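You operate a simulated robot arm through the tools that you are given. There is no shell and no other tool. Be economical: measure what you need, move in short steps, check, and stop when the job is done.

Carry out the task below with a simulated robot arm. There is one attempt and no reset: what you move stays moved.

Task
Restart the control box by its key, switch and brown button.
Fine: key off, switch off and on again, brown button once, key on, in that order.

Only the result counts: the job must be done as asked and must still hold three seconds after the hand-in. Knocking over, shifting, dropping, spilling or breaking anything else fails it.

Robot
A 7-joint arm with a two-finger parallel gripper, fixed in place. Base frame: the origin is at the foot of the arm, x ahead of it, y to its left, z up. Readings come in mm, rad, newtons and seconds.
Its first joint turns from -2.007 to 2.007 rad. Payload 3.91 kg.
The tool frame sits at the grasp point between the pads (the TCP): z along the fingers, y along the line on which they close. The tips reach 30 mm beyond it. The gripper opens to 110 mm. The fingers are 20 mm wide and 10 mm thick; the gripper's body (48 by 112 mm) begins 55 mm behind the TCP.
Orientation is told as [roll, pitch, yaw] about the base's x, y, z axes, in that order, counted from this pose: with the fingers straight down and closing along the base's y, the tool's x points along the base's -x, its y along +y and its z along -z.

Tools
- The arm moves only by the tool arm_command. Its argument "series" is a list that holds one entry, the list of rows, each a list of 6 numbers: the shift along the tool's x, y, z in units of 25 mm (1.0 is 25 mm), then the turn, a rotation vector about the tool's x, y, z in units of 8 degrees (1.0 is 8 degrees). In form: [[[dx, dy, dz, ax, ay, az], ...]]. A call has 1 to 20 rows; each row shifts and turns the commanded pose from where the row before left it, along the tool's axes as they then stand. "hand" is the opening, from 0 (shut) to 1 (fully open), set as the call begins (left out, the last holds). A call with a number of a shift or a turn outside -1 to 1 is refused whole. A row lasts 0.2 s, in which the tool goes at most 50 mm and 0.15 rad; a call with a longer step from one row to the next is refused whole, and so is a gripper value outside its range. Where a pose cannot be reached the arm comes as near as it can. A force on the tool above 40 N (or 10 N above the force at the start of the call, whichever is more), or a blocked arm, ends the call early, and 0.2 s more pass. The fingers move at their own pace (about 153 mm/s each) and stop on an object; they squeeze with about 28 N. The grip force told is the motor's: it shows also when the fingers shut on nothing. Time passes only in rows, and 0.2 s behind the last, so rows that do not move let the fingers close. The reply holds the time, the measured pose of the TCP, the force on the tool along the base axes, the opening and the grip force, in the units named above and with some noise.
- Cameras (640 x 400 px; columns grow to the right, rows downward): "scene" is fixed at [51.5, 650, 1439.1]; the picture's right is [-0.77, -0.64, 0.00], its down [-0.15, 0.18, -0.97] and it looks along [0.63, -0.74, -0.23] (base axes); focal length 361 px, centre (320, 200). "wrist" rides on the gripper at [72, 17, -103] in the tool frame; the picture's right is [-0.23, 0.97, 0.00], its down [-0.76, -0.18, -0.62] and it looks along [-0.61, -0.14, 0.78] (tool axes); focal length 222 px, centre (320, 200).
- capture(camera): a new picture of that camera. It takes no simulated time.
- lift_body(by): slides the trunk up (or, below 0, down) by that many mm; the arm rides with it, the base frame stays. It gives what a move gives, with no picture.
- point_at(camera, pixels): for up to 12 pixels [column, row] of the newest picture of that camera ("zoom" is the newest enlarged one), the place [x, y, z] in the base frame of the surface seen there, good to about 3 mm. It takes no simulated time.
- inspect(camera, box): a new picture of the part [left, top, right, bottom] of that camera's present view, enlarged. It takes no simulated time.
- job_done(): hands the job in; it is judged then, once.

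Keep the steps short. Do not move on a guess: measure, check each grasp and each placing, and mend mistakes. In all there are 80 turns and 34 pictures (those below and enlarged ones count). Leave the gripper open and the arm clear of the work at the hand-in unless told otherwise, and finish with a single line.

The tools are called after ">>>" by a JSON object that holds its "method" and its "body". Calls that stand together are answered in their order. arm_command: Moves the arm, as the interface text tells. Its arguments: {"type":"object","properties":{"series":{"type":"array","items":{"type":"array","items":{"type":"array","items":{"type":"number"}}}},"hand":{"type":"number"}},"required":["series"]} The other tools are called the same way: lift_body (by) slides the trunk up or down; capture (camera) takes a picture; point_at (camera, pixels) gives the place of the surface under pixels of a picture; inspect (camera, box) takes an enlarged picture of a part of a camera's view; job_done () hands the job in.

At the start:

```text
time_s: 0.0
eef_pos: [607.5, -274.5, 1204.4]
orientation: [0.0, 0.0, -0.002]
wrist_force: [-0.3, 0.1, -0.3]
finger_gap: 109.9
finger_force: 0.1
trunk travel left (down, up): [-800.0, 190.0]
```

scene: 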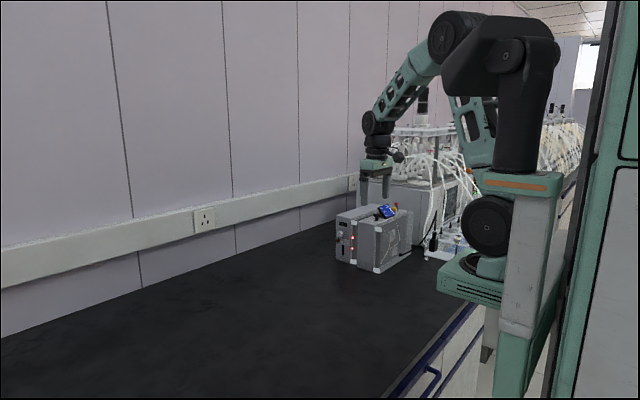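
wrist: 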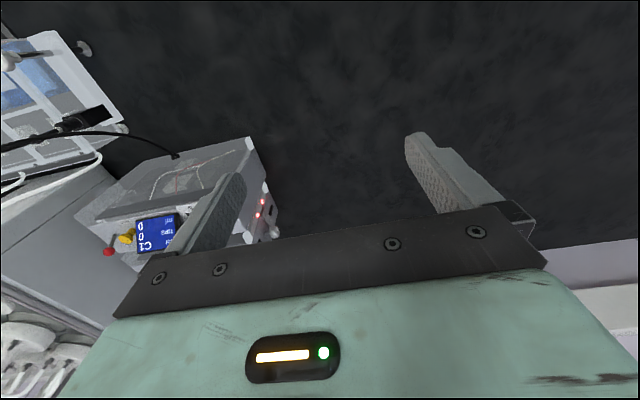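

I see the box in the scene near pixel (375,238). I'll enlarge both views of it to find the key, switch and buttons.

>>> {"method": "inspect", "body": {"camera": "scene", "box": [320, 190, 420, 280]}}

>>> {"method": "inspect", "body": {"camera": "wrist", "box": [60, 120, 300, 280]}}

```text
4.44 times, centred on (370, 235) of scene
```

zoom: 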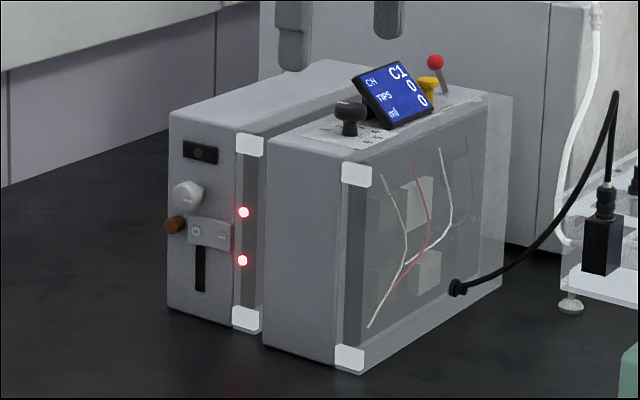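

```text
2.50 times, centred on (180, 200) of wrist
```

zoom: 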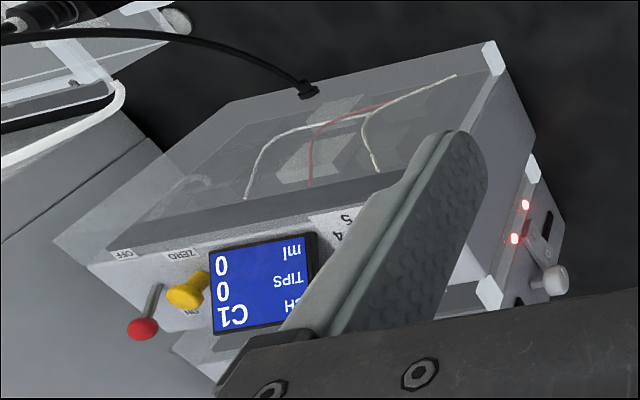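

The end panel at zoom (200,220) shows a pale knob, a brown button and an O/– part. I'll enlarge it more, and the top as well.

>>> {"method": "inspect", "body": {"camera": "scene", "box": [342, 216, 382, 241]}}

>>> {"method": "inspect", "body": {"camera": "scene", "box": [334, 217, 382, 265]}}

>>> {"method": "point_at", "body": {"camera": "scene", "pixels": [[346, 233], [347, 240], [353, 242], [351, 251], [351, 224], [348, 219], [348, 258], [357, 262], [358, 222], [375, 270]]}}

```text
16.00 times, centred on (362, 228) of scene
```

zoom: 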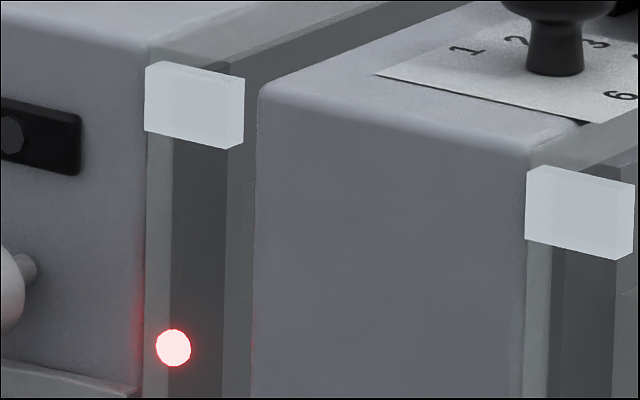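

```text
8.33 times, centred on (358, 241) of scene
```

zoom: 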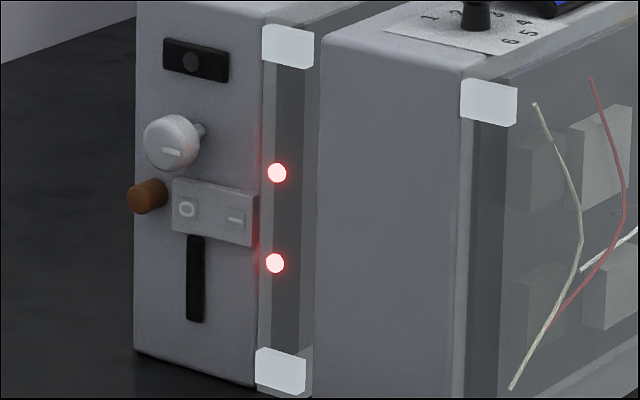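

```text
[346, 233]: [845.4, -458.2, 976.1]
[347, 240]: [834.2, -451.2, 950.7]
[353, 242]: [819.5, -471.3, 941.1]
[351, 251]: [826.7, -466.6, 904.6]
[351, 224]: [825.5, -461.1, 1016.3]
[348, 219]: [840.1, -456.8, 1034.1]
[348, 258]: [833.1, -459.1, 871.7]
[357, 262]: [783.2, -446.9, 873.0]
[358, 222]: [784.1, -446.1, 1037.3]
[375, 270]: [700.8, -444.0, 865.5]
```

The end panel sits near x≈785–845, y≈-455, facing +y. I'll turn the tool in place, high and well clear of the box: first about its own axis by 90°, so that a later tilt leaves the camera above the fingers.

>>> {"method": "arm_command", "body": {"series": [[[0, 0, 0, 0, 0, -1], [0, 0, 0, 0, 0, -1], [0, 0, 0, 0, 0, -1], [0, 0, 0, 0, 0, -1], [0, 0, 0, 0, 0, -1], [0, 0, 0, 0, 0, -1], [0, 0, 0, 0, 0, -1], [0, 0, 0, 0, 0, -1], [0, 0, 0, 0, 0, -1], [0, 0, 0, 0, 0, -1], [0, 0, 0, 0, 0, -1], [0, 0, 0, 0, 0, -0.25]]]}}

```text
time_s: 2.6
eef_pos: [607.5, -273.6, 1203.2]
orientation: [-0.001, 0.001, 1.574]
wrist_force: [-0.4, -0.4, 0.2]
finger_gap: 110.1
finger_force: 0.0
trunk travel left (down, up): [-800.0, 190.0]
```

The yaw reads 1.574 as intended. Next is a 90° tilt about tool y so the fingers point to -y, sliding along +x (tool -y) toward x≈775 while still high.

>>> {"method": "arm_command", "body": {"series": [[[0, -0.6, 0, 0, 1, 0], [0, -0.6, 0, 0, 1, 0], [0, -0.6, 0, 0, 1, 0], [0, -0.6, 0, 0, 1, 0], [0, -0.6, 0, 0, 1, 0], [0, -0.6, 0, 0, 1, 0], [0, -0.6, 0, 0, 1, 0], [0, -0.6, 0, 0, 1, 0], [0, -0.6, 0, 0, 1, 0], [0, -0.6, 0, 0, 1, 0], [0, -0.6, 0, 0, 1, 0], [0, -0.6, 0, 0, 0.25, 0]]]}}

```text
time_s: 5.2
eef_pos: [787.0, -273.2, 1204.9]
orientation: [3.095, 1.569, -1.619]
wrist_force: [-0.3, -0.2, 0.6]
finger_gap: 110.0
finger_force: 0.1
trunk travel left (down, up): [-800.0, 190.0]
```

The pose is good: fingers along -y, tool x up. I'll lower 210 mm (tool -x) at y≈-273, in front of the panel, then look.

>>> {"method": "arm_command", "body": {"series": [[[-1, -0.1, 0, 0, 0, 0], [-1, -0.1, 0, 0, 0, 0], [-1, -0.1, 0, 0, 0, 0], [-1, -0.1, 0, 0, 0, 0], [-1, -0.1, 0, 0, 0, 0], [-1, -0.1, 0, 0, 0, 0], [-1, -0.1, 0, 0, 0, 0], [-1, -0.1, 0, 0, 0, 0]]]}}

>>> {"method": "capture", "body": {"camera": "wrist"}}

```text
time_s: 7.0
eef_pos: [805.4, -274.1, 1004.0]
orientation: [-0.761, 1.57, 0.807]
wrist_force: [-0.8, 0.5, -0.2]
finger_gap: 109.9
finger_force: 0.1
trunk travel left (down, up): [-800.0, 190.0]
```

```text
27 pictures are left
```

wrist: 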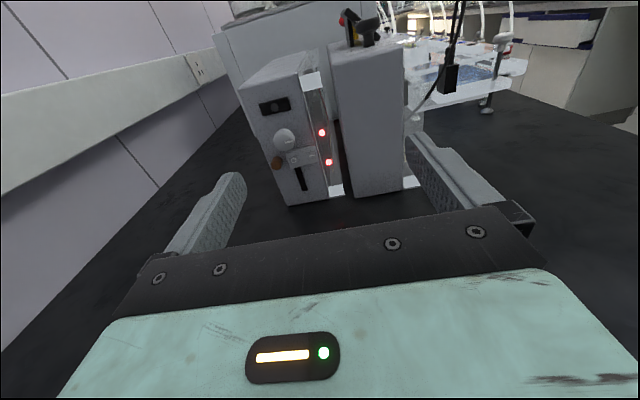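

>>> {"method": "inspect", "body": {"camera": "wrist", "box": [230, 70, 374, 214]}}

>>> {"method": "inspect", "body": {"camera": "wrist", "box": [250, 90, 346, 150]}}

```text
2.78 times, centred on (302, 142) of wrist
```

zoom: 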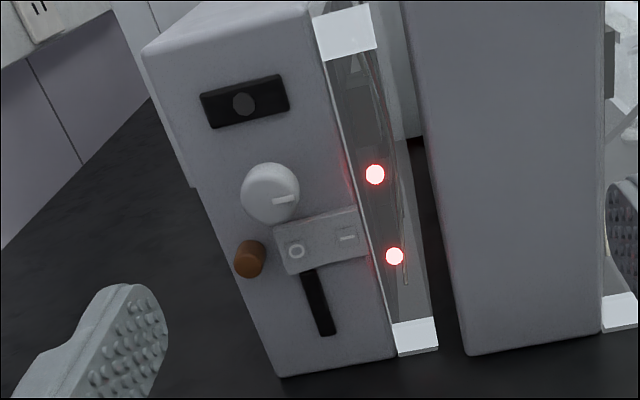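

```text
6.67 times, centred on (298, 120) of wrist
```

zoom: 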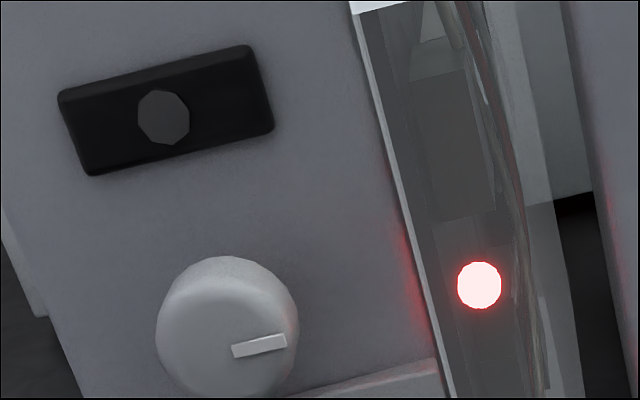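

The panel shows a pale knob with a pointer, a brown button and an O/– rocker. Before choosing, I'll look closely at the top controls (black knob, lever) and the rocker, to rule out another key or switch.

>>> {"method": "inspect", "body": {"camera": "scene", "box": [368, 196, 408, 221]}}

>>> {"method": "inspect", "body": {"camera": "wrist", "box": [264, 120, 328, 180]}}

```text
16.00 times, centred on (388, 208) of scene
```

zoom: 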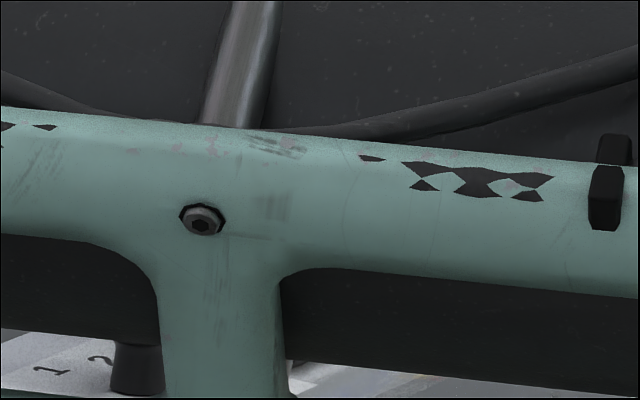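

```text
6.67 times, centred on (296, 150) of wrist
```

zoom: 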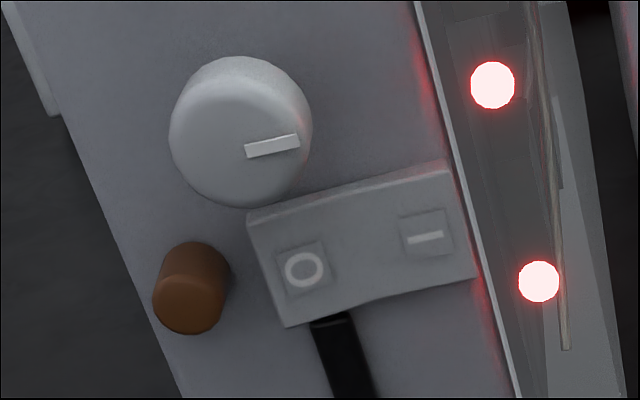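

I can't tell about the top controls from here because the arm blocks the scene view. I'll rise 190 mm straight up and slide to -x so that the wrist camera sees the top of the box.

>>> {"method": "arm_command", "body": {"series": [[[1, 0.3, 0, 0, 0, 0], [1, 0.3, 0, 0, 0, 0], [1, 0.3, 0, 0, 0, 0], [1, 0.3, 0, 0, 0, 0], [1, 0.3, 0, 0, 0, 0], [1, 0.3, 0, 0, 0, 0], [1, 0.3, 0, 0, 0, 0], [0.6, 0.3, 0, 0, 0, 0]]]}}

>>> {"method": "capture", "body": {"camera": "wrist"}}

```text
time_s: 8.8
eef_pos: [746.8, -273.2, 1195.3]
orientation: [-0.011, 1.571, 1.558]
wrist_force: [-0.2, 0.3, -0.1]
finger_gap: 109.8
finger_force: 0.1
trunk travel left (down, up): [-800.0, 190.0]
```

```text
22 pictures are left
```

wrist: 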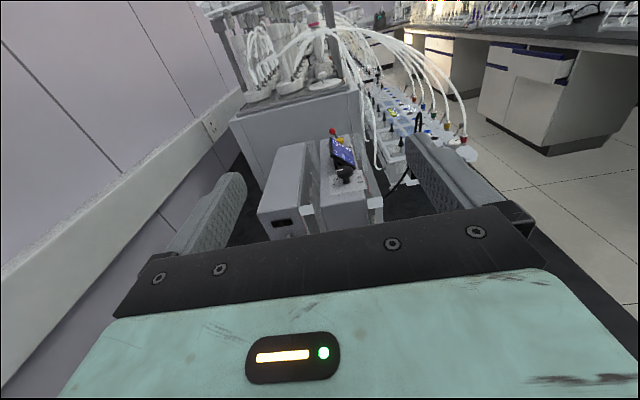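

>>> {"method": "inspect", "body": {"camera": "wrist", "box": [250, 115, 410, 240]}}

>>> {"method": "inspect", "body": {"camera": "wrist", "box": [310, 120, 374, 200]}}

```text
3.20 times, centred on (330, 178) of wrist
```

zoom: 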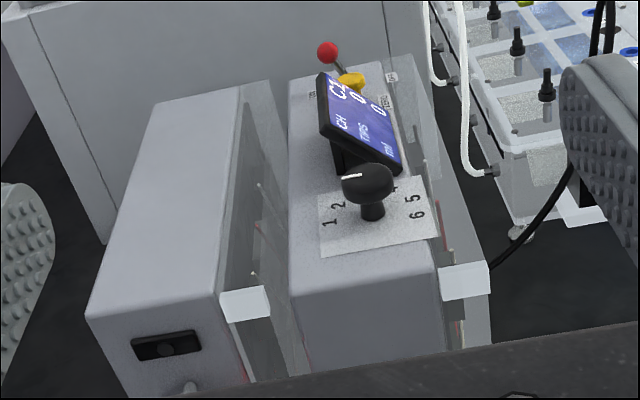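

```text
5.00 times, centred on (342, 160) of wrist
```

zoom: 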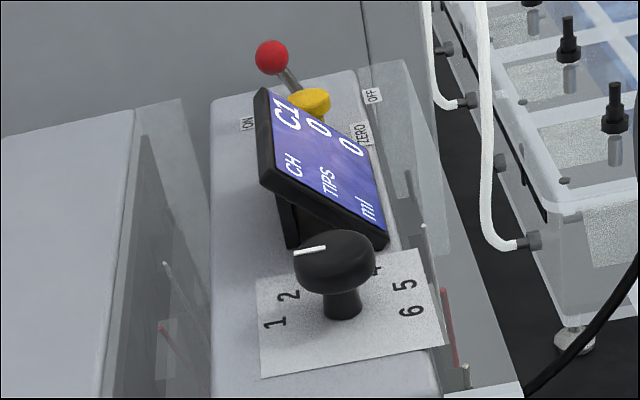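

These are two separate boxes: the right one has a display, a 1–6 selector and a lever. The control box is the narrow left one, where the pale knob is the key, the O/– rocker is the switch, and the brown button sits beside them. I'll go back down in front of its panel and measure.

>>> {"method": "arm_command", "body": {"series": [[[-1, -0.4, 0, 0, 0, 0], [-1, -0.4, 0, 0, 0, 0], [-1, -0.4, 0, 0, 0, 0], [-1, -0.4, 0, 0, 0, 0], [-1, -0.4, 0, 0, 0, 0], [-1, -0.4, 0, 0, 0, 0], [-1, -0.4, 0, 0, 0, 0], [-0.6, -0.4, 0, 0, 0, 0], [0, 0, 1, 0, 0, 0], [0, 0, 1, 0, 0, 0]]]}}

>>> {"method": "inspect", "body": {"camera": "wrist", "box": [240, 60, 400, 200]}}

```text
time_s: 11.0
eef_pos: [828.4, -324.3, 1005.0]
orientation: [0.118, 1.57, 1.69]
wrist_force: [0.7, -0.3, 0.1]
finger_gap: 110.0
finger_force: 0.0
trunk travel left (down, up): [-800.0, 190.0]
```

```text
2.86 times, centred on (320, 130) of wrist
```

zoom: 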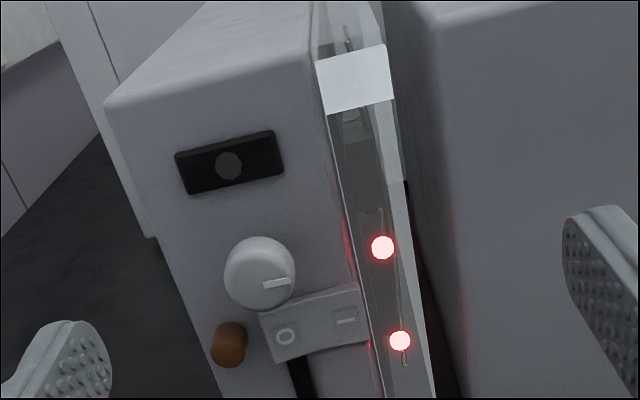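

I'll measure points on this zoomed view: the plain panel, knob face, button, rocker halves and edges.

>>> {"method": "point_at", "body": {"camera": "zoom", "pixels": [[130, 130], [300, 90], [310, 200], [195, 230], [310, 270], [258, 272], [228, 280], [292, 262], [228, 346], [285, 337], [345, 320], [315, 328]]}}

>>> {"method": "point_at", "body": {"camera": "zoom", "pixels": [[258, 240], [265, 306], [275, 284], [268, 318], [355, 290], [276, 360], [365, 340], [213, 350], [242, 345], [230, 326], [232, 365], [250, 390]]}}

```text
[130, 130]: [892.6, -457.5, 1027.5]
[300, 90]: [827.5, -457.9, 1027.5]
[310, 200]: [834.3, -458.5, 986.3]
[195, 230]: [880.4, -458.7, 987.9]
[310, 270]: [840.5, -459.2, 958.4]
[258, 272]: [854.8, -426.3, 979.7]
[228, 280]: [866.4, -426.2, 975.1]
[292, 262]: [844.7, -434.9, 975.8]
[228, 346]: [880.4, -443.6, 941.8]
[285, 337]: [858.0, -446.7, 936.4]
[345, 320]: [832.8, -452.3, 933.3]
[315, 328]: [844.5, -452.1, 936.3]
```

```text
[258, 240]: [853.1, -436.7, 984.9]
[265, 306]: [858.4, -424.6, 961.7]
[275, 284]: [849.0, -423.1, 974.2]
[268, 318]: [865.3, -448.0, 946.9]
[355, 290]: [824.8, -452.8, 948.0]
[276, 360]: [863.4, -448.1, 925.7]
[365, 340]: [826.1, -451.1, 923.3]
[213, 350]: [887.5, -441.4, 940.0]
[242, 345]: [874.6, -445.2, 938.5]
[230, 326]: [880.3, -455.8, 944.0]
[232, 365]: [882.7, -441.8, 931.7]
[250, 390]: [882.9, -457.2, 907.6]
```

The panel plane is y≈-458, facing +y. The rest reads as follows:
- **Key:** centre ≈(857, z 974), face at y≈-424, about 26 mm across, pointer toward -x.
- **Rocker:** x 825–864, z 923–947. The O side stands proud, so it's ON.
- **Brown button:** (881, -442, 939).

I'll stand off in front of the key with fingers half open, turned 45° clockwise so there's room for a 90° turn.

>>> {"method": "arm_command", "body": {"series": [[[-0.6, -0.57, 0.7, 0, 0, 0], [-0.64, -0.57, 0.7, 0, 0, 0], [0, 0, 0.6, 0, 0, 1], [0, 0, 0, 0, 0, 1], [0, 0, 0, 0, 0, 1], [0, 0, 0, 0, 0, 1], [0, 0, 0, 0, 0, 1], [0, 0, 0, 0, 0, 0.62]]], "hand": 0.5}}

>>> {"method": "capture", "body": {"camera": "wrist"}}

```text
time_s: 12.8
eef_pos: [854.8, -373.0, 974.6]
orientation: [-1.567, 0.784, 0.001]
wrist_force: [0.2, 0.6, 0.2]
finger_gap: 55.0
finger_force: 0.1
trunk travel left (down, up): [-800.0, 190.0]
```

```text
18 pictures are left
```

wrist: 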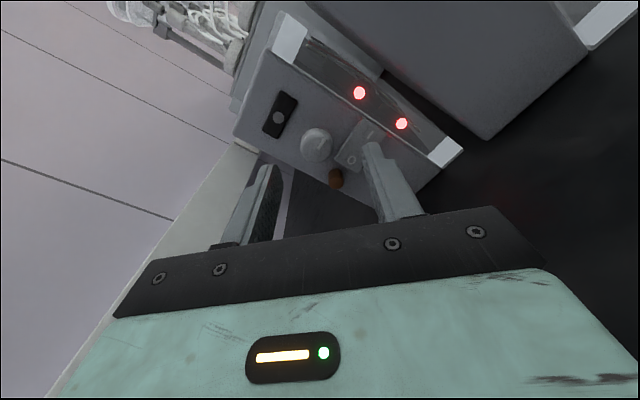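

The knob shows at (317,143). I'll re-measure its position from here before closing in.

>>> {"method": "point_at", "body": {"camera": "wrist", "pixels": [[317, 143], [304, 143], [330, 143], [317, 131], [317, 156], [322, 150], [310, 138], [338, 178], [352, 160]]}}

>>> {"method": "inspect", "body": {"camera": "wrist", "box": [285, 110, 349, 190]}}

```text
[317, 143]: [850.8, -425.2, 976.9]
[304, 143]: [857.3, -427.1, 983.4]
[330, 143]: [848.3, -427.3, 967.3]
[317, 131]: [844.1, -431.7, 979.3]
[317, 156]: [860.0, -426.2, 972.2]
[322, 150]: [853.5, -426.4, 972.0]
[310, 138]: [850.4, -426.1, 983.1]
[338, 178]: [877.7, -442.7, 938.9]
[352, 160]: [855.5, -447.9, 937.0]
```

```text
5.00 times, centred on (317, 150) of wrist
```

zoom: 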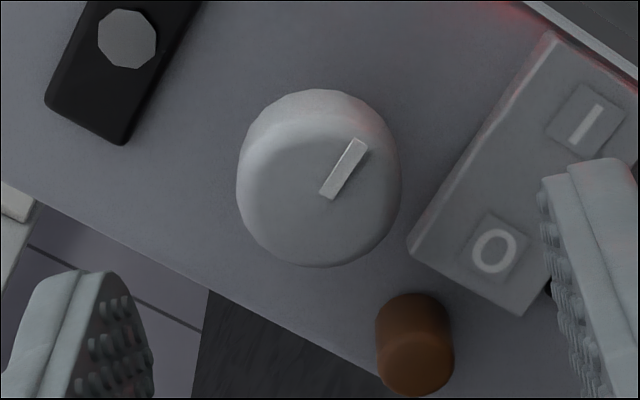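

The knob centre is about (855, 974.5), and the TCP is already in line. I'll advance 39 mm so the tips reach y≈-442, short of the panel at -458.

>>> {"method": "arm_command", "body": {"series": [[[0, 0, 0.8, 0, 0, 0], [0, 0, 0.76, 0, 0, 0]]]}}

>>> {"method": "capture", "body": {"camera": "wrist"}}

```text
time_s: 13.4
eef_pos: [856.7, -412.9, 972.6]
orientation: [-1.571, 0.785, -0.001]
wrist_force: [-0.4, 0.3, -0.1]
finger_gap: 55.0
finger_force: 0.1
trunk travel left (down, up): [-800.0, 190.0]
```

```text
16 pictures are left
```

wrist: 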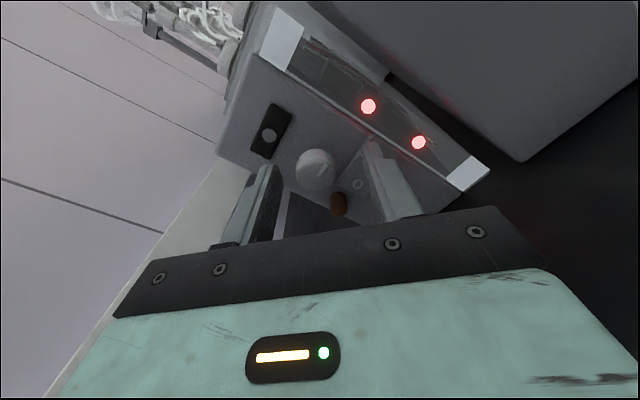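

The knob at (316,175) sits between the fingers. Closing on it now.

>>> {"method": "arm_command", "body": {"series": [[[0, 0, 0, 0, 0, 0], [0, 0, 0, 0, 0, 0], [0, 0, 0, 0, 0, 0]]], "hand": 0}}

```text
time_s: 14.2
eef_pos: [857.6, -413.1, 974.8]
orientation: [-1.574, 0.786, 0.0]
wrist_force: [19.6, -9.8, 14.4]
finger_gap: 25.6
finger_force: 44.9
trunk travel left (down, up): [-800.0, 190.0]
```

Gripped at 25.6 mm with about 24 N of side load along -tool y, so I'm slightly off centre. I'll ease the tool 1.5 mm that way to centre it.

>>> {"method": "arm_command", "body": {"series": [[[0, -0.06, 0, 0, 0, 0], [0, 0, 0, 0, 0, 0]]]}}

```text
time_s: 14.8
eef_pos: [858.3, -414.0, 974.2]
orientation: [-1.574, 0.786, 0.0]
wrist_force: [22.6, -12.2, 12.9]
finger_gap: 25.5
finger_force: 45.2
trunk travel left (down, up): [-800.0, 190.0]
```

>>> {"method": "arm_command", "body": {"series": [[[0, -0.1, 0, 0, 0, 0], [0, 0, 0, 0, 0, 0]]]}}

```text
time_s: 15.4
eef_pos: [858.5, -413.5, 975.3]
orientation: [-1.566, 0.787, -0.002]
wrist_force: [9.7, -7.5, 2.7]
finger_gap: 25.4
finger_force: 45.2
trunk travel left (down, up): [-800.0, 190.0]
```

The side load has dropped to about 10 N. I'll try a small 16° counter-clockwise turn (az negative) and read the force.

>>> {"method": "arm_command", "body": {"series": [[[0, 0, 0, 0, 0, -0.7], [0, 0, 0, 0, 0, -0.7], [0, 0, 0, 0, 0, -0.6]]]}}

>>> {"method": "inspect", "body": {"camera": "wrist", "box": [276, 130, 356, 220]}}

```text
time_s: 16.2
eef_pos: [857.3, -412.5, 974.9]
orientation: [-1.567, 1.068, 0.003]
wrist_force: [2.4, -3.4, -6.8]
finger_gap: 25.2
finger_force: 45.1
trunk travel left (down, up): [-800.0, 190.0]
```

```text
4.44 times, centred on (316, 175) of wrist
```

zoom: 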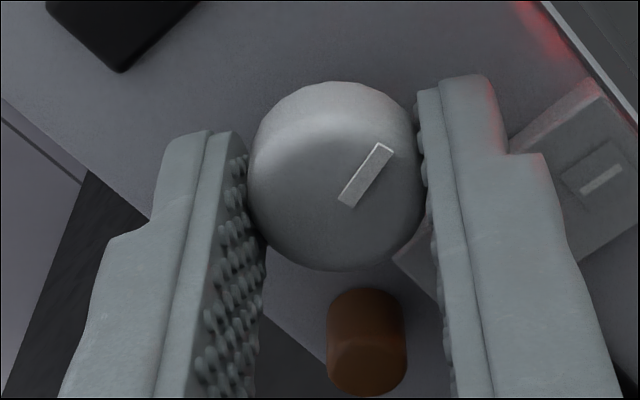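

The pointer at zoom (365,175) is now steeper than the rocker's dash, so the key turned with the fingers and is free this way. I'll carry on counter-clockwise in a few steps, watching the load.

>>> {"method": "arm_command", "body": {"series": [[[0, 0, 0, 0, 0, -0.8], [0, 0, 0, 0, 0, -0.8], [0, 0, 0, 0, 0, -0.8], [0, 0, 0, 0, 0, -0.8], [0, 0, 0, 0, 0, -0.8]]]}}

```text
time_s: 17.4
eef_pos: [858.0, -412.6, 975.1]
orientation: [1.525, 1.515, 3.094]
wrist_force: [-8.6, 5.6, -16.2]
finger_gap: 25.3
finger_force: 45.0
trunk travel left (down, up): [-800.0, 190.0]
```

48° turned and the key follows with modest load. Continuing to 90°, with about 1 mm down to relieve the vertical load.

>>> {"method": "arm_command", "body": {"series": [[[-0.04, 0, 0, 0, 0, -0.8], [0, 0, 0, 0, 0, -0.8], [0, 0, 0, 0, 0, -0.8], [0, 0, 0, 0, 0, -0.8], [0, 0, 0, 0, 0, -0.8], [0, 0, 0, 0, 0, -0.8], [0, 0, 0, 0, 0, -0.45]]]}}

>>> {"method": "inspect", "body": {"camera": "wrist", "box": [240, 80, 420, 220]}}

```text
time_s: 19.0
eef_pos: [857.0, -413.1, 975.6]
orientation: [1.569, 0.784, 3.135]
wrist_force: [-21.7, 9.7, -18.0]
finger_gap: 25.3
finger_force: 44.5
trunk travel left (down, up): [-800.0, 190.0]
```

```text
2.86 times, centred on (330, 150) of wrist
```

zoom: 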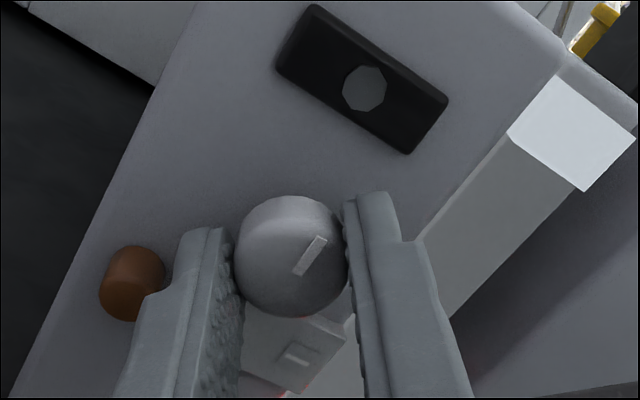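

The pointer now stands straight up the box (90° turned). The left finger is close to the brown button, so I'll open only slightly to 30 mm and back straight out.

>>> {"method": "arm_command", "body": {"series": [[[0, 0, 0, 0, 0, 0], [0, 0, 0, 0, 0, 0], [0, 0, -0.6, 0, 0, 0], [0, 0, -0.9, 0, 0, 0], [0, 0, -0.5, 0, 0, 0]]], "hand": 0.275}}

>>> {"method": "capture", "body": {"camera": "wrist"}}

```text
time_s: 20.2
eef_pos: [857.5, -363.2, 976.3]
orientation: [1.57, 0.785, 3.139]
wrist_force: [0.7, -0.3, 0.3]
finger_gap: 30.2
finger_force: 0.1
trunk travel left (down, up): [-800.0, 190.0]
```

```text
13 pictures are left
```

wrist: 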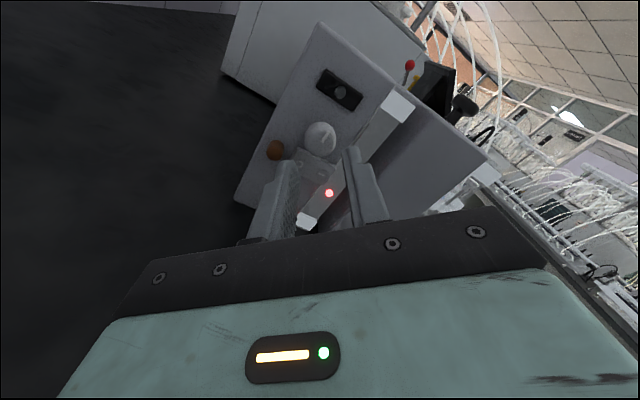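

The upper red light is out with the key off, and only the lower one (switch) is lit. Next I'll level the tool, shut the fingers and line up with the O side of the rocker (x 855, z 936), staying back.

>>> {"method": "arm_command", "body": {"series": [[[0, 0, 0, 0, 0, 1], [0, 0, 0, 0, 0, 1], [0, 0, 0, 0, 0, 1], [0, 0, 0, 0, 0, 1], [0, 0, 0, 0, 0, 1], [0, 0, 0, 0, 0, 0.62], [-0.8, 0.05, 0, 0, 0, 0], [-0.8, 0.05, 0, 0, 0, 0]]], "hand": 0}}

>>> {"method": "capture", "body": {"camera": "wrist"}}

```text
time_s: 22.0
eef_pos: [855.7, -362.9, 935.0]
orientation: [0.75, 1.57, 2.321]
wrist_force: [-0.3, 0.8, 0.1]
finger_gap: 0.1
finger_force: 28.1
trunk travel left (down, up): [-800.0, 190.0]
```

```text
12 pictures are left
```

wrist: 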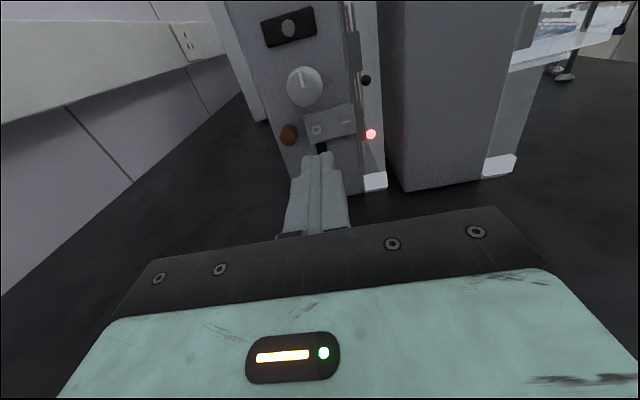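

The key points up and its light is dark. I'll approach the O side: 50 mm quick, then small steps to push.

>>> {"method": "arm_command", "body": {"series": [[[0, 0, 0.8, 0, 0, 0], [0, 0, 0.8, 0, 0, 0], [0, 0, 0.4, 0, 0, 0], [0, 0, 0.12, 0, 0, 0], [0, 0, 0.08, 0, 0, 0], [0, 0, 0.08, 0, 0, 0]]]}}

>>> {"method": "inspect", "body": {"camera": "wrist", "box": [240, 80, 420, 220]}}

```text
time_s: 23.4
eef_pos: [856.5, -418.6, 934.5]
orientation: [1.189, 1.569, 2.759]
wrist_force: [1.8, 4.0, -0.4]
finger_gap: 0.0
finger_force: 27.8
trunk travel left (down, up): [-800.0, 190.0]
```

```text
2.86 times, centred on (330, 150) of wrist
```

zoom: 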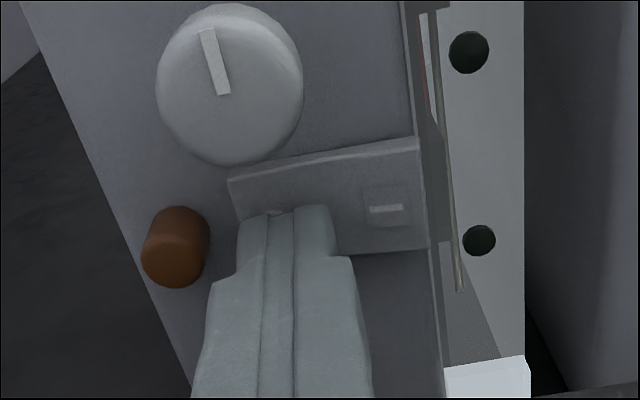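

Both lights are dark: the rocker has gone over. I'll press 1.5 mm further to seat it, back off 25 mm, shift to the – side (x≈832) and check.

>>> {"method": "arm_command", "body": {"series": [[[0, 0, 0.06, 0, 0, 0], [0, 0, 0, 0, 0, 0], [0, 0, -0.6, 0, 0, 0], [0, 0, -0.6, 0, 0, 0], [0, 0.5, 0, 0, 0, 0], [0, 0.46, 0, 0, 0, 0]]]}}

>>> {"method": "inspect", "body": {"camera": "wrist", "box": [240, 60, 420, 200]}}

```text
time_s: 24.8
eef_pos: [831.4, -389.5, 935.2]
orientation: [0.736, 1.569, 2.306]
wrist_force: [0.2, 1.4, -0.6]
finger_gap: 0.3
finger_force: 27.7
trunk travel left (down, up): [-800.0, 190.0]
```

```text
2.86 times, centred on (330, 130) of wrist
```

zoom: 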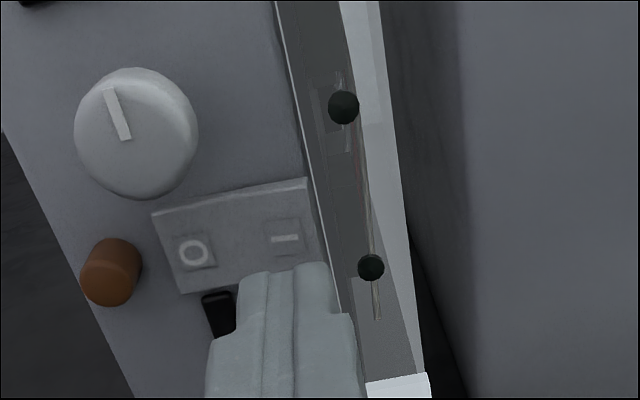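

The rocker is off and stays off. Now pressing the – side the same way, about 30 mm forward.

>>> {"method": "arm_command", "body": {"series": [[[0, 0, 0.7, 0, 0, 0], [0, 0, 0.25, 0, 0, 0], [0, 0, 0.1, 0, 0, 0], [0, 0, 0.08, 0, 0, 0], [0, 0, 0.08, 0, 0, 0], [0, 0, 0, 0, 0, 0], [0, 0, -0.6, 0, 0, 0], [0, 0, -0.6, 0, 0, 0]]]}}

>>> {"method": "inspect", "body": {"camera": "wrist", "box": [240, 60, 420, 200]}}

```text
time_s: 26.6
eef_pos: [832.5, -392.8, 935.7]
orientation: [1.213, 1.568, 2.781]
wrist_force: [-0.2, 1.4, -1.4]
finger_gap: 0.0
finger_force: 28.1
trunk travel left (down, up): [-800.0, 190.0]
```

```text
2.86 times, centred on (330, 130) of wrist
```

zoom: 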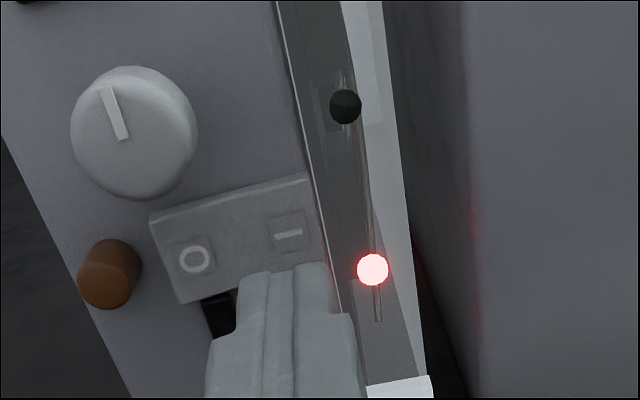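

The lower light is lit again: the switch is on. I'll slide over in front of the brown button (x≈880, z 938) and verify the alignment.

>>> {"method": "arm_command", "body": {"series": [[[0.03, -0.65, 0, 0, 0, 0], [0.03, -0.65, 0, 0, 0, 0], [0.03, -0.6, 0, 0, 0, 0]]]}}

>>> {"method": "inspect", "body": {"camera": "wrist", "box": [240, 80, 420, 220]}}

```text
time_s: 27.4
eef_pos: [879.4, -390.6, 938.2]
orientation: [1.442, 1.57, 3.012]
wrist_force: [-1.0, 0.1, -0.3]
finger_gap: 0.0
finger_force: 28.3
trunk travel left (down, up): [-800.0, 190.0]
```

```text
2.86 times, centred on (330, 150) of wrist
```

zoom: 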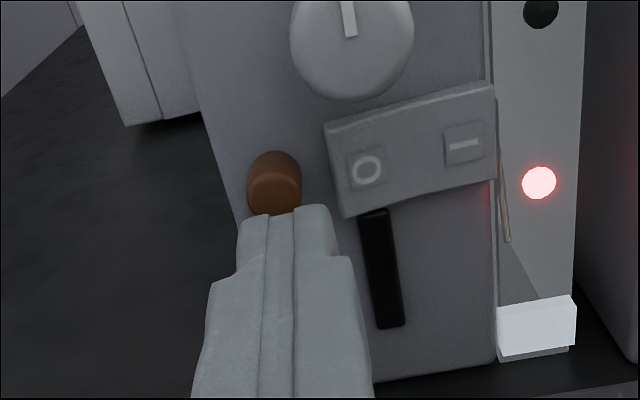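

Aligned with the button at zoom (274,185). I'll advance 20 mm, then three small pushes in, holding there to read the force.

>>> {"method": "arm_command", "body": {"series": [[[0, 0, 0.6, 0, 0, 0], [0, 0, 0.26, 0, 0, 0], [0, 0, 0.1, 0, 0, 0], [0, 0, 0.1, 0, 0, 0]]]}}

```text
time_s: 28.4
eef_pos: [876.2, -417.5, 938.5]
orientation: [1.31, 1.57, 2.88]
wrist_force: [1.2, 3.7, -1.8]
finger_gap: 0.1
finger_force: 28.2
out of reach, approached as far as the arm can: row 2
trunk travel left (down, up): [-800.0, 190.0]
```

The push reads 3.7 N with the tip at y≈-447, about 5 mm in, and the arm is near its reach limit. I'll look before going further.

>>> {"method": "inspect", "body": {"camera": "wrist", "box": [240, 100, 420, 240]}}

```text
2.86 times, centred on (330, 170) of wrist
```

zoom: 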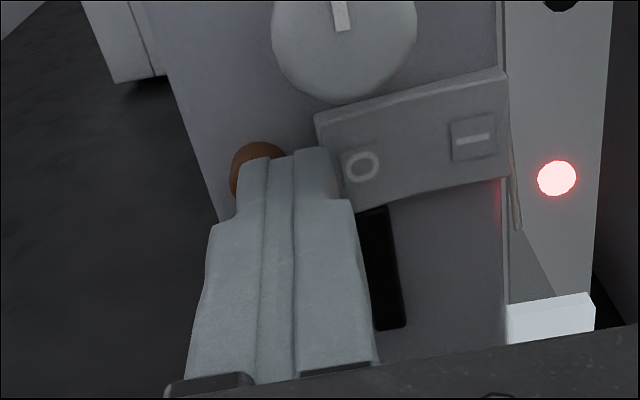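

The finger covers the button with its right edge near the rocker; the switch light is still lit. With only 3.7 N the button may not be bottomed, so without releasing I'll push 1.5 mm more, biased slightly to +x away from the rocker.

>>> {"method": "arm_command", "body": {"series": [[[0, -0.06, 0.03, 0, 0, 0], [0, -0.06, 0.03, 0, 0, 0]]]}}

```text
time_s: 29.0
eef_pos: [878.3, -418.9, 938.1]
orientation: [1.218, 1.568, 2.788]
wrist_force: [-1.4, 2.3, 0.7]
finger_gap: 0.0
finger_force: 28.0
trunk travel left (down, up): [-800.0, 190.0]
```

It's reachable, x is back to 878, and the force is small. Pushing on in short steps.

>>> {"method": "arm_command", "body": {"series": [[[0, -0.03, 0.05, 0, 0, 0], [0, -0.02, 0.05, 0, 0, 0], [0, 0, 0, 0, 0, 0]]]}}

```text
time_s: 29.8
eef_pos: [879.0, -419.8, 938.8]
orientation: [0.411, 1.569, 1.979]
wrist_force: [0.9, 2.4, -1.6]
finger_gap: 0.0
finger_force: 27.6
trunk travel left (down, up): [-800.0, 190.0]
```

>>> {"method": "arm_command", "body": {"series": [[[0, 0, 0.06, 0, 0, 0], [0, 0, 0.06, 0, 0, 0], [0, 0, 0, 0, 0, 0]]]}}

>>> {"method": "inspect", "body": {"camera": "wrist", "box": [240, 100, 420, 240]}}

```text
time_s: 30.6
eef_pos: [878.6, -421.4, 940.1]
orientation: [1.306, 1.569, 2.876]
wrist_force: [0.4, 3.0, -2.5]
finger_gap: 0.0
finger_force: 28.3
out of reach, approached as far as the arm can: row 1
trunk travel left (down, up): [-800.0, 190.0]
```

```text
2.86 times, centred on (330, 170) of wrist
```

zoom: 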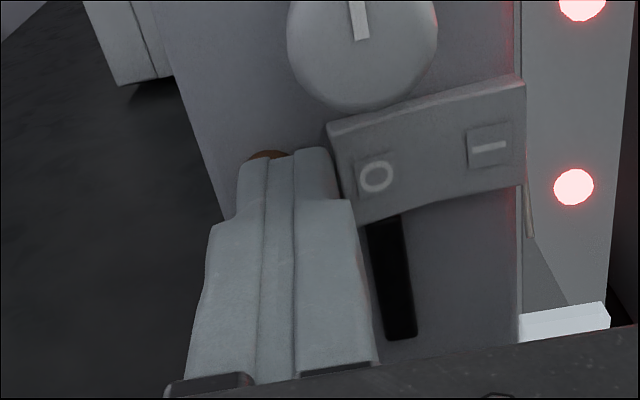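

The upper light has come on, so the button press registered. I'll back straight off 45 mm and look.

>>> {"method": "arm_command", "body": {"series": [[[0, 0, -0.5, 0, 0, 0], [0, 0, -0.7, 0, 0, 0], [0, 0, -0.7, 0, 0, 0]]]}}

>>> {"method": "inspect", "body": {"camera": "wrist", "box": [230, 50, 410, 190]}}

```text
time_s: 31.4
eef_pos: [878.4, -373.0, 939.0]
orientation: [1.63, 1.57, -3.085]
wrist_force: [0.1, 0.0, 0.4]
finger_gap: 0.0
finger_force: 28.2
trunk travel left (down, up): [-800.0, 190.0]
```

```text
2.86 times, centred on (320, 120) of wrist
```

zoom: 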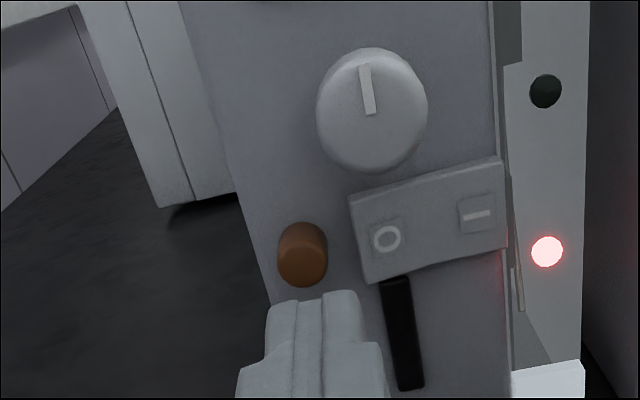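

The upper light glows only while pressed, so the button counts once; the switch remains on. Back to the key: rise to z 975, x 857.5, turn -45°, and open to 36 mm at standoff.

>>> {"method": "arm_command", "body": {"series": [[[0.72, 0.42, 0, 0, 0, 0], [0.72, 0.41, 0, 0, 0, 0], [0, 0, 0, 0, 0, -1], [0, 0, 0, 0, 0, -1], [0, 0, 0, 0, 0, -1], [0, 0, 0, 0, 0, -1], [0, 0, 0, 0, 0, -1], [0, 0, 0, 0, 0, -0.62]]], "hand": 0.33}}

>>> {"method": "inspect", "body": {"camera": "wrist", "box": [230, 80, 410, 220]}}

```text
time_s: 33.2
eef_pos: [856.9, -375.2, 976.3]
orientation: [1.572, 0.781, 3.139]
wrist_force: [-0.1, 0.0, 0.1]
finger_gap: 36.4
finger_force: 0.2
trunk travel left (down, up): [-800.0, 190.0]
```

```text
2.86 times, centred on (320, 150) of wrist
```

zoom: 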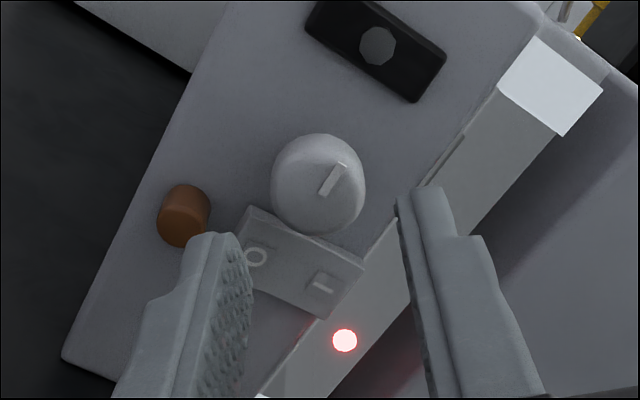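

The key is centred between the fingers. I'll go in 36 mm, with tips at y≈-441.

>>> {"method": "arm_command", "body": {"series": [[[0, 0, 0.7, 0, 0, 0], [0, 0, 0.5, 0, 0, 0], [0, 0, 0.25, 0, 0, 0]]]}}

```text
time_s: 34.0
eef_pos: [857.2, -410.4, 975.6]
orientation: [1.572, 0.783, 3.139]
wrist_force: [0.8, -0.5, 0.5]
finger_gap: 36.2
finger_force: 0.0
trunk travel left (down, up): [-800.0, 190.0]
```

No contact on the way in. Closing on the key.

>>> {"method": "arm_command", "body": {"series": [[[0, 0, 0, 0, 0, 0], [0, 0, 0, 0, 0, 0], [0, 0, 0, 0, 0, 0]]], "hand": 0}}

```text
time_s: 34.8
eef_pos: [857.9, -408.8, 975.6]
orientation: [1.569, 0.785, 3.14]
wrist_force: [4.1, -2.3, -2.7]
finger_gap: 25.3
finger_force: 45.1
trunk travel left (down, up): [-800.0, 190.0]
```

Gripped at 25.3 mm with little side load. Turning clockwise 90° (az positive), the first half now.

>>> {"method": "arm_command", "body": {"series": [[[0, 0, 0, 0, 0, 0.8], [0, 0, 0, 0, 0, 0.8], [0, 0, 0, 0, 0, 0.8], [0, 0, 0, 0, 0, 0.8], [0, 0, 0, 0, 0, 0.8], [0, 0, 0, 0, 0, 0.8], [0, 0, 0, 0, 0, 0.8]]]}}

```text
time_s: 36.4
eef_pos: [857.3, -410.0, 974.4]
orientation: [1.427, 1.567, 2.997]
wrist_force: [6.6, 1.3, 1.2]
finger_gap: 25.5
finger_force: 45.1
trunk travel left (down, up): [-800.0, 190.0]
```

>>> {"method": "arm_command", "body": {"series": [[[0, 0, 0, 0, 0, 0.8], [0, 0, 0, 0, 0, 0.8], [0, 0, 0, 0, 0, 0.8], [0, 0, 0, 0, 0, 0.8], [0, 0, 0, 0, 0, 0.8], [0, 0, 0, 0, 0, 0.8], [0, 0, 0, 0, 0, 0.85]]]}}

>>> {"method": "inspect", "body": {"camera": "wrist", "box": [250, 80, 430, 220]}}

```text
time_s: 38.0
eef_pos: [858.1, -409.3, 975.8]
orientation: [-1.57, 0.786, -0.001]
wrist_force: [4.7, 3.6, -1.1]
finger_gap: 25.7
finger_force: 45.1
trunk travel left (down, up): [-800.0, 190.0]
```

```text
2.86 times, centred on (340, 150) of wrist
```

zoom: 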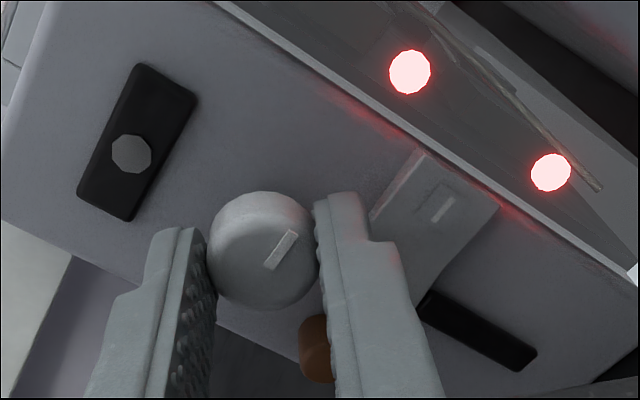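

Both lights are lit and the pointer is parallel to the rocker's dash, as at the start. I'll open slightly and back straight out.

>>> {"method": "arm_command", "body": {"series": [[[0, 0, 0, 0, 0, 0], [0, 0, 0, 0, 0, 0], [0, 0, -0.6, 0, 0, 0], [0, 0, -0.9, 0, 0, 0], [0, 0, -1, 0, 0, 0], [0, 0, -1, 0, 0, 0], [0, 0, -1, 0, 0, 0]]], "hand": 0.29}}

>>> {"method": "inspect", "body": {"camera": "wrist", "box": [220, 40, 440, 200]}}

```text
time_s: 39.6
eef_pos: [857.1, -298.5, 976.7]
orientation: [-1.573, 0.785, -0.002]
wrist_force: [1.3, -0.2, -0.2]
finger_gap: 31.6
finger_force: 0.1
trunk travel left (down, up): [-800.0, 190.0]
```

```text
2.50 times, centred on (330, 120) of wrist
```

zoom: 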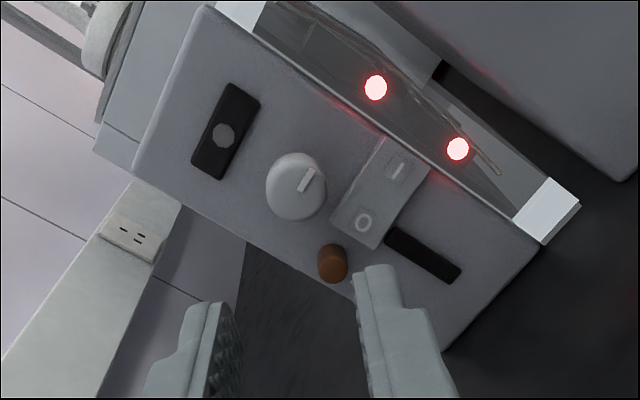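

The key and switch are both on, the button is out, and both lights are lit. I'll open the gripper fully, well clear of the box, then hand in.

>>> {"method": "arm_command", "body": {"series": [[[0, 0, -0.6, 0, 0, 0], [0, 0, 0, 0, 0, 0], [0, 0, 0, 0, 0, 0]]], "hand": 1}}

```text
time_s: 40.4
eef_pos: [857.4, -282.8, 976.2]
orientation: [-1.571, 0.786, 0.0]
wrist_force: [-0.3, -1.0, -1.0]
finger_gap: 110.4
finger_force: 0.0
trunk travel left (down, up): [-800.0, 190.0]
```

>>> {"method": "job_done", "body": {}}

```text
The job is handed in.
```

I restarted the control box in the order you asked: key off, switch off and on, brown button pressed once, key on; both red lights were lit again and the gripper was open and clear at hand-in.
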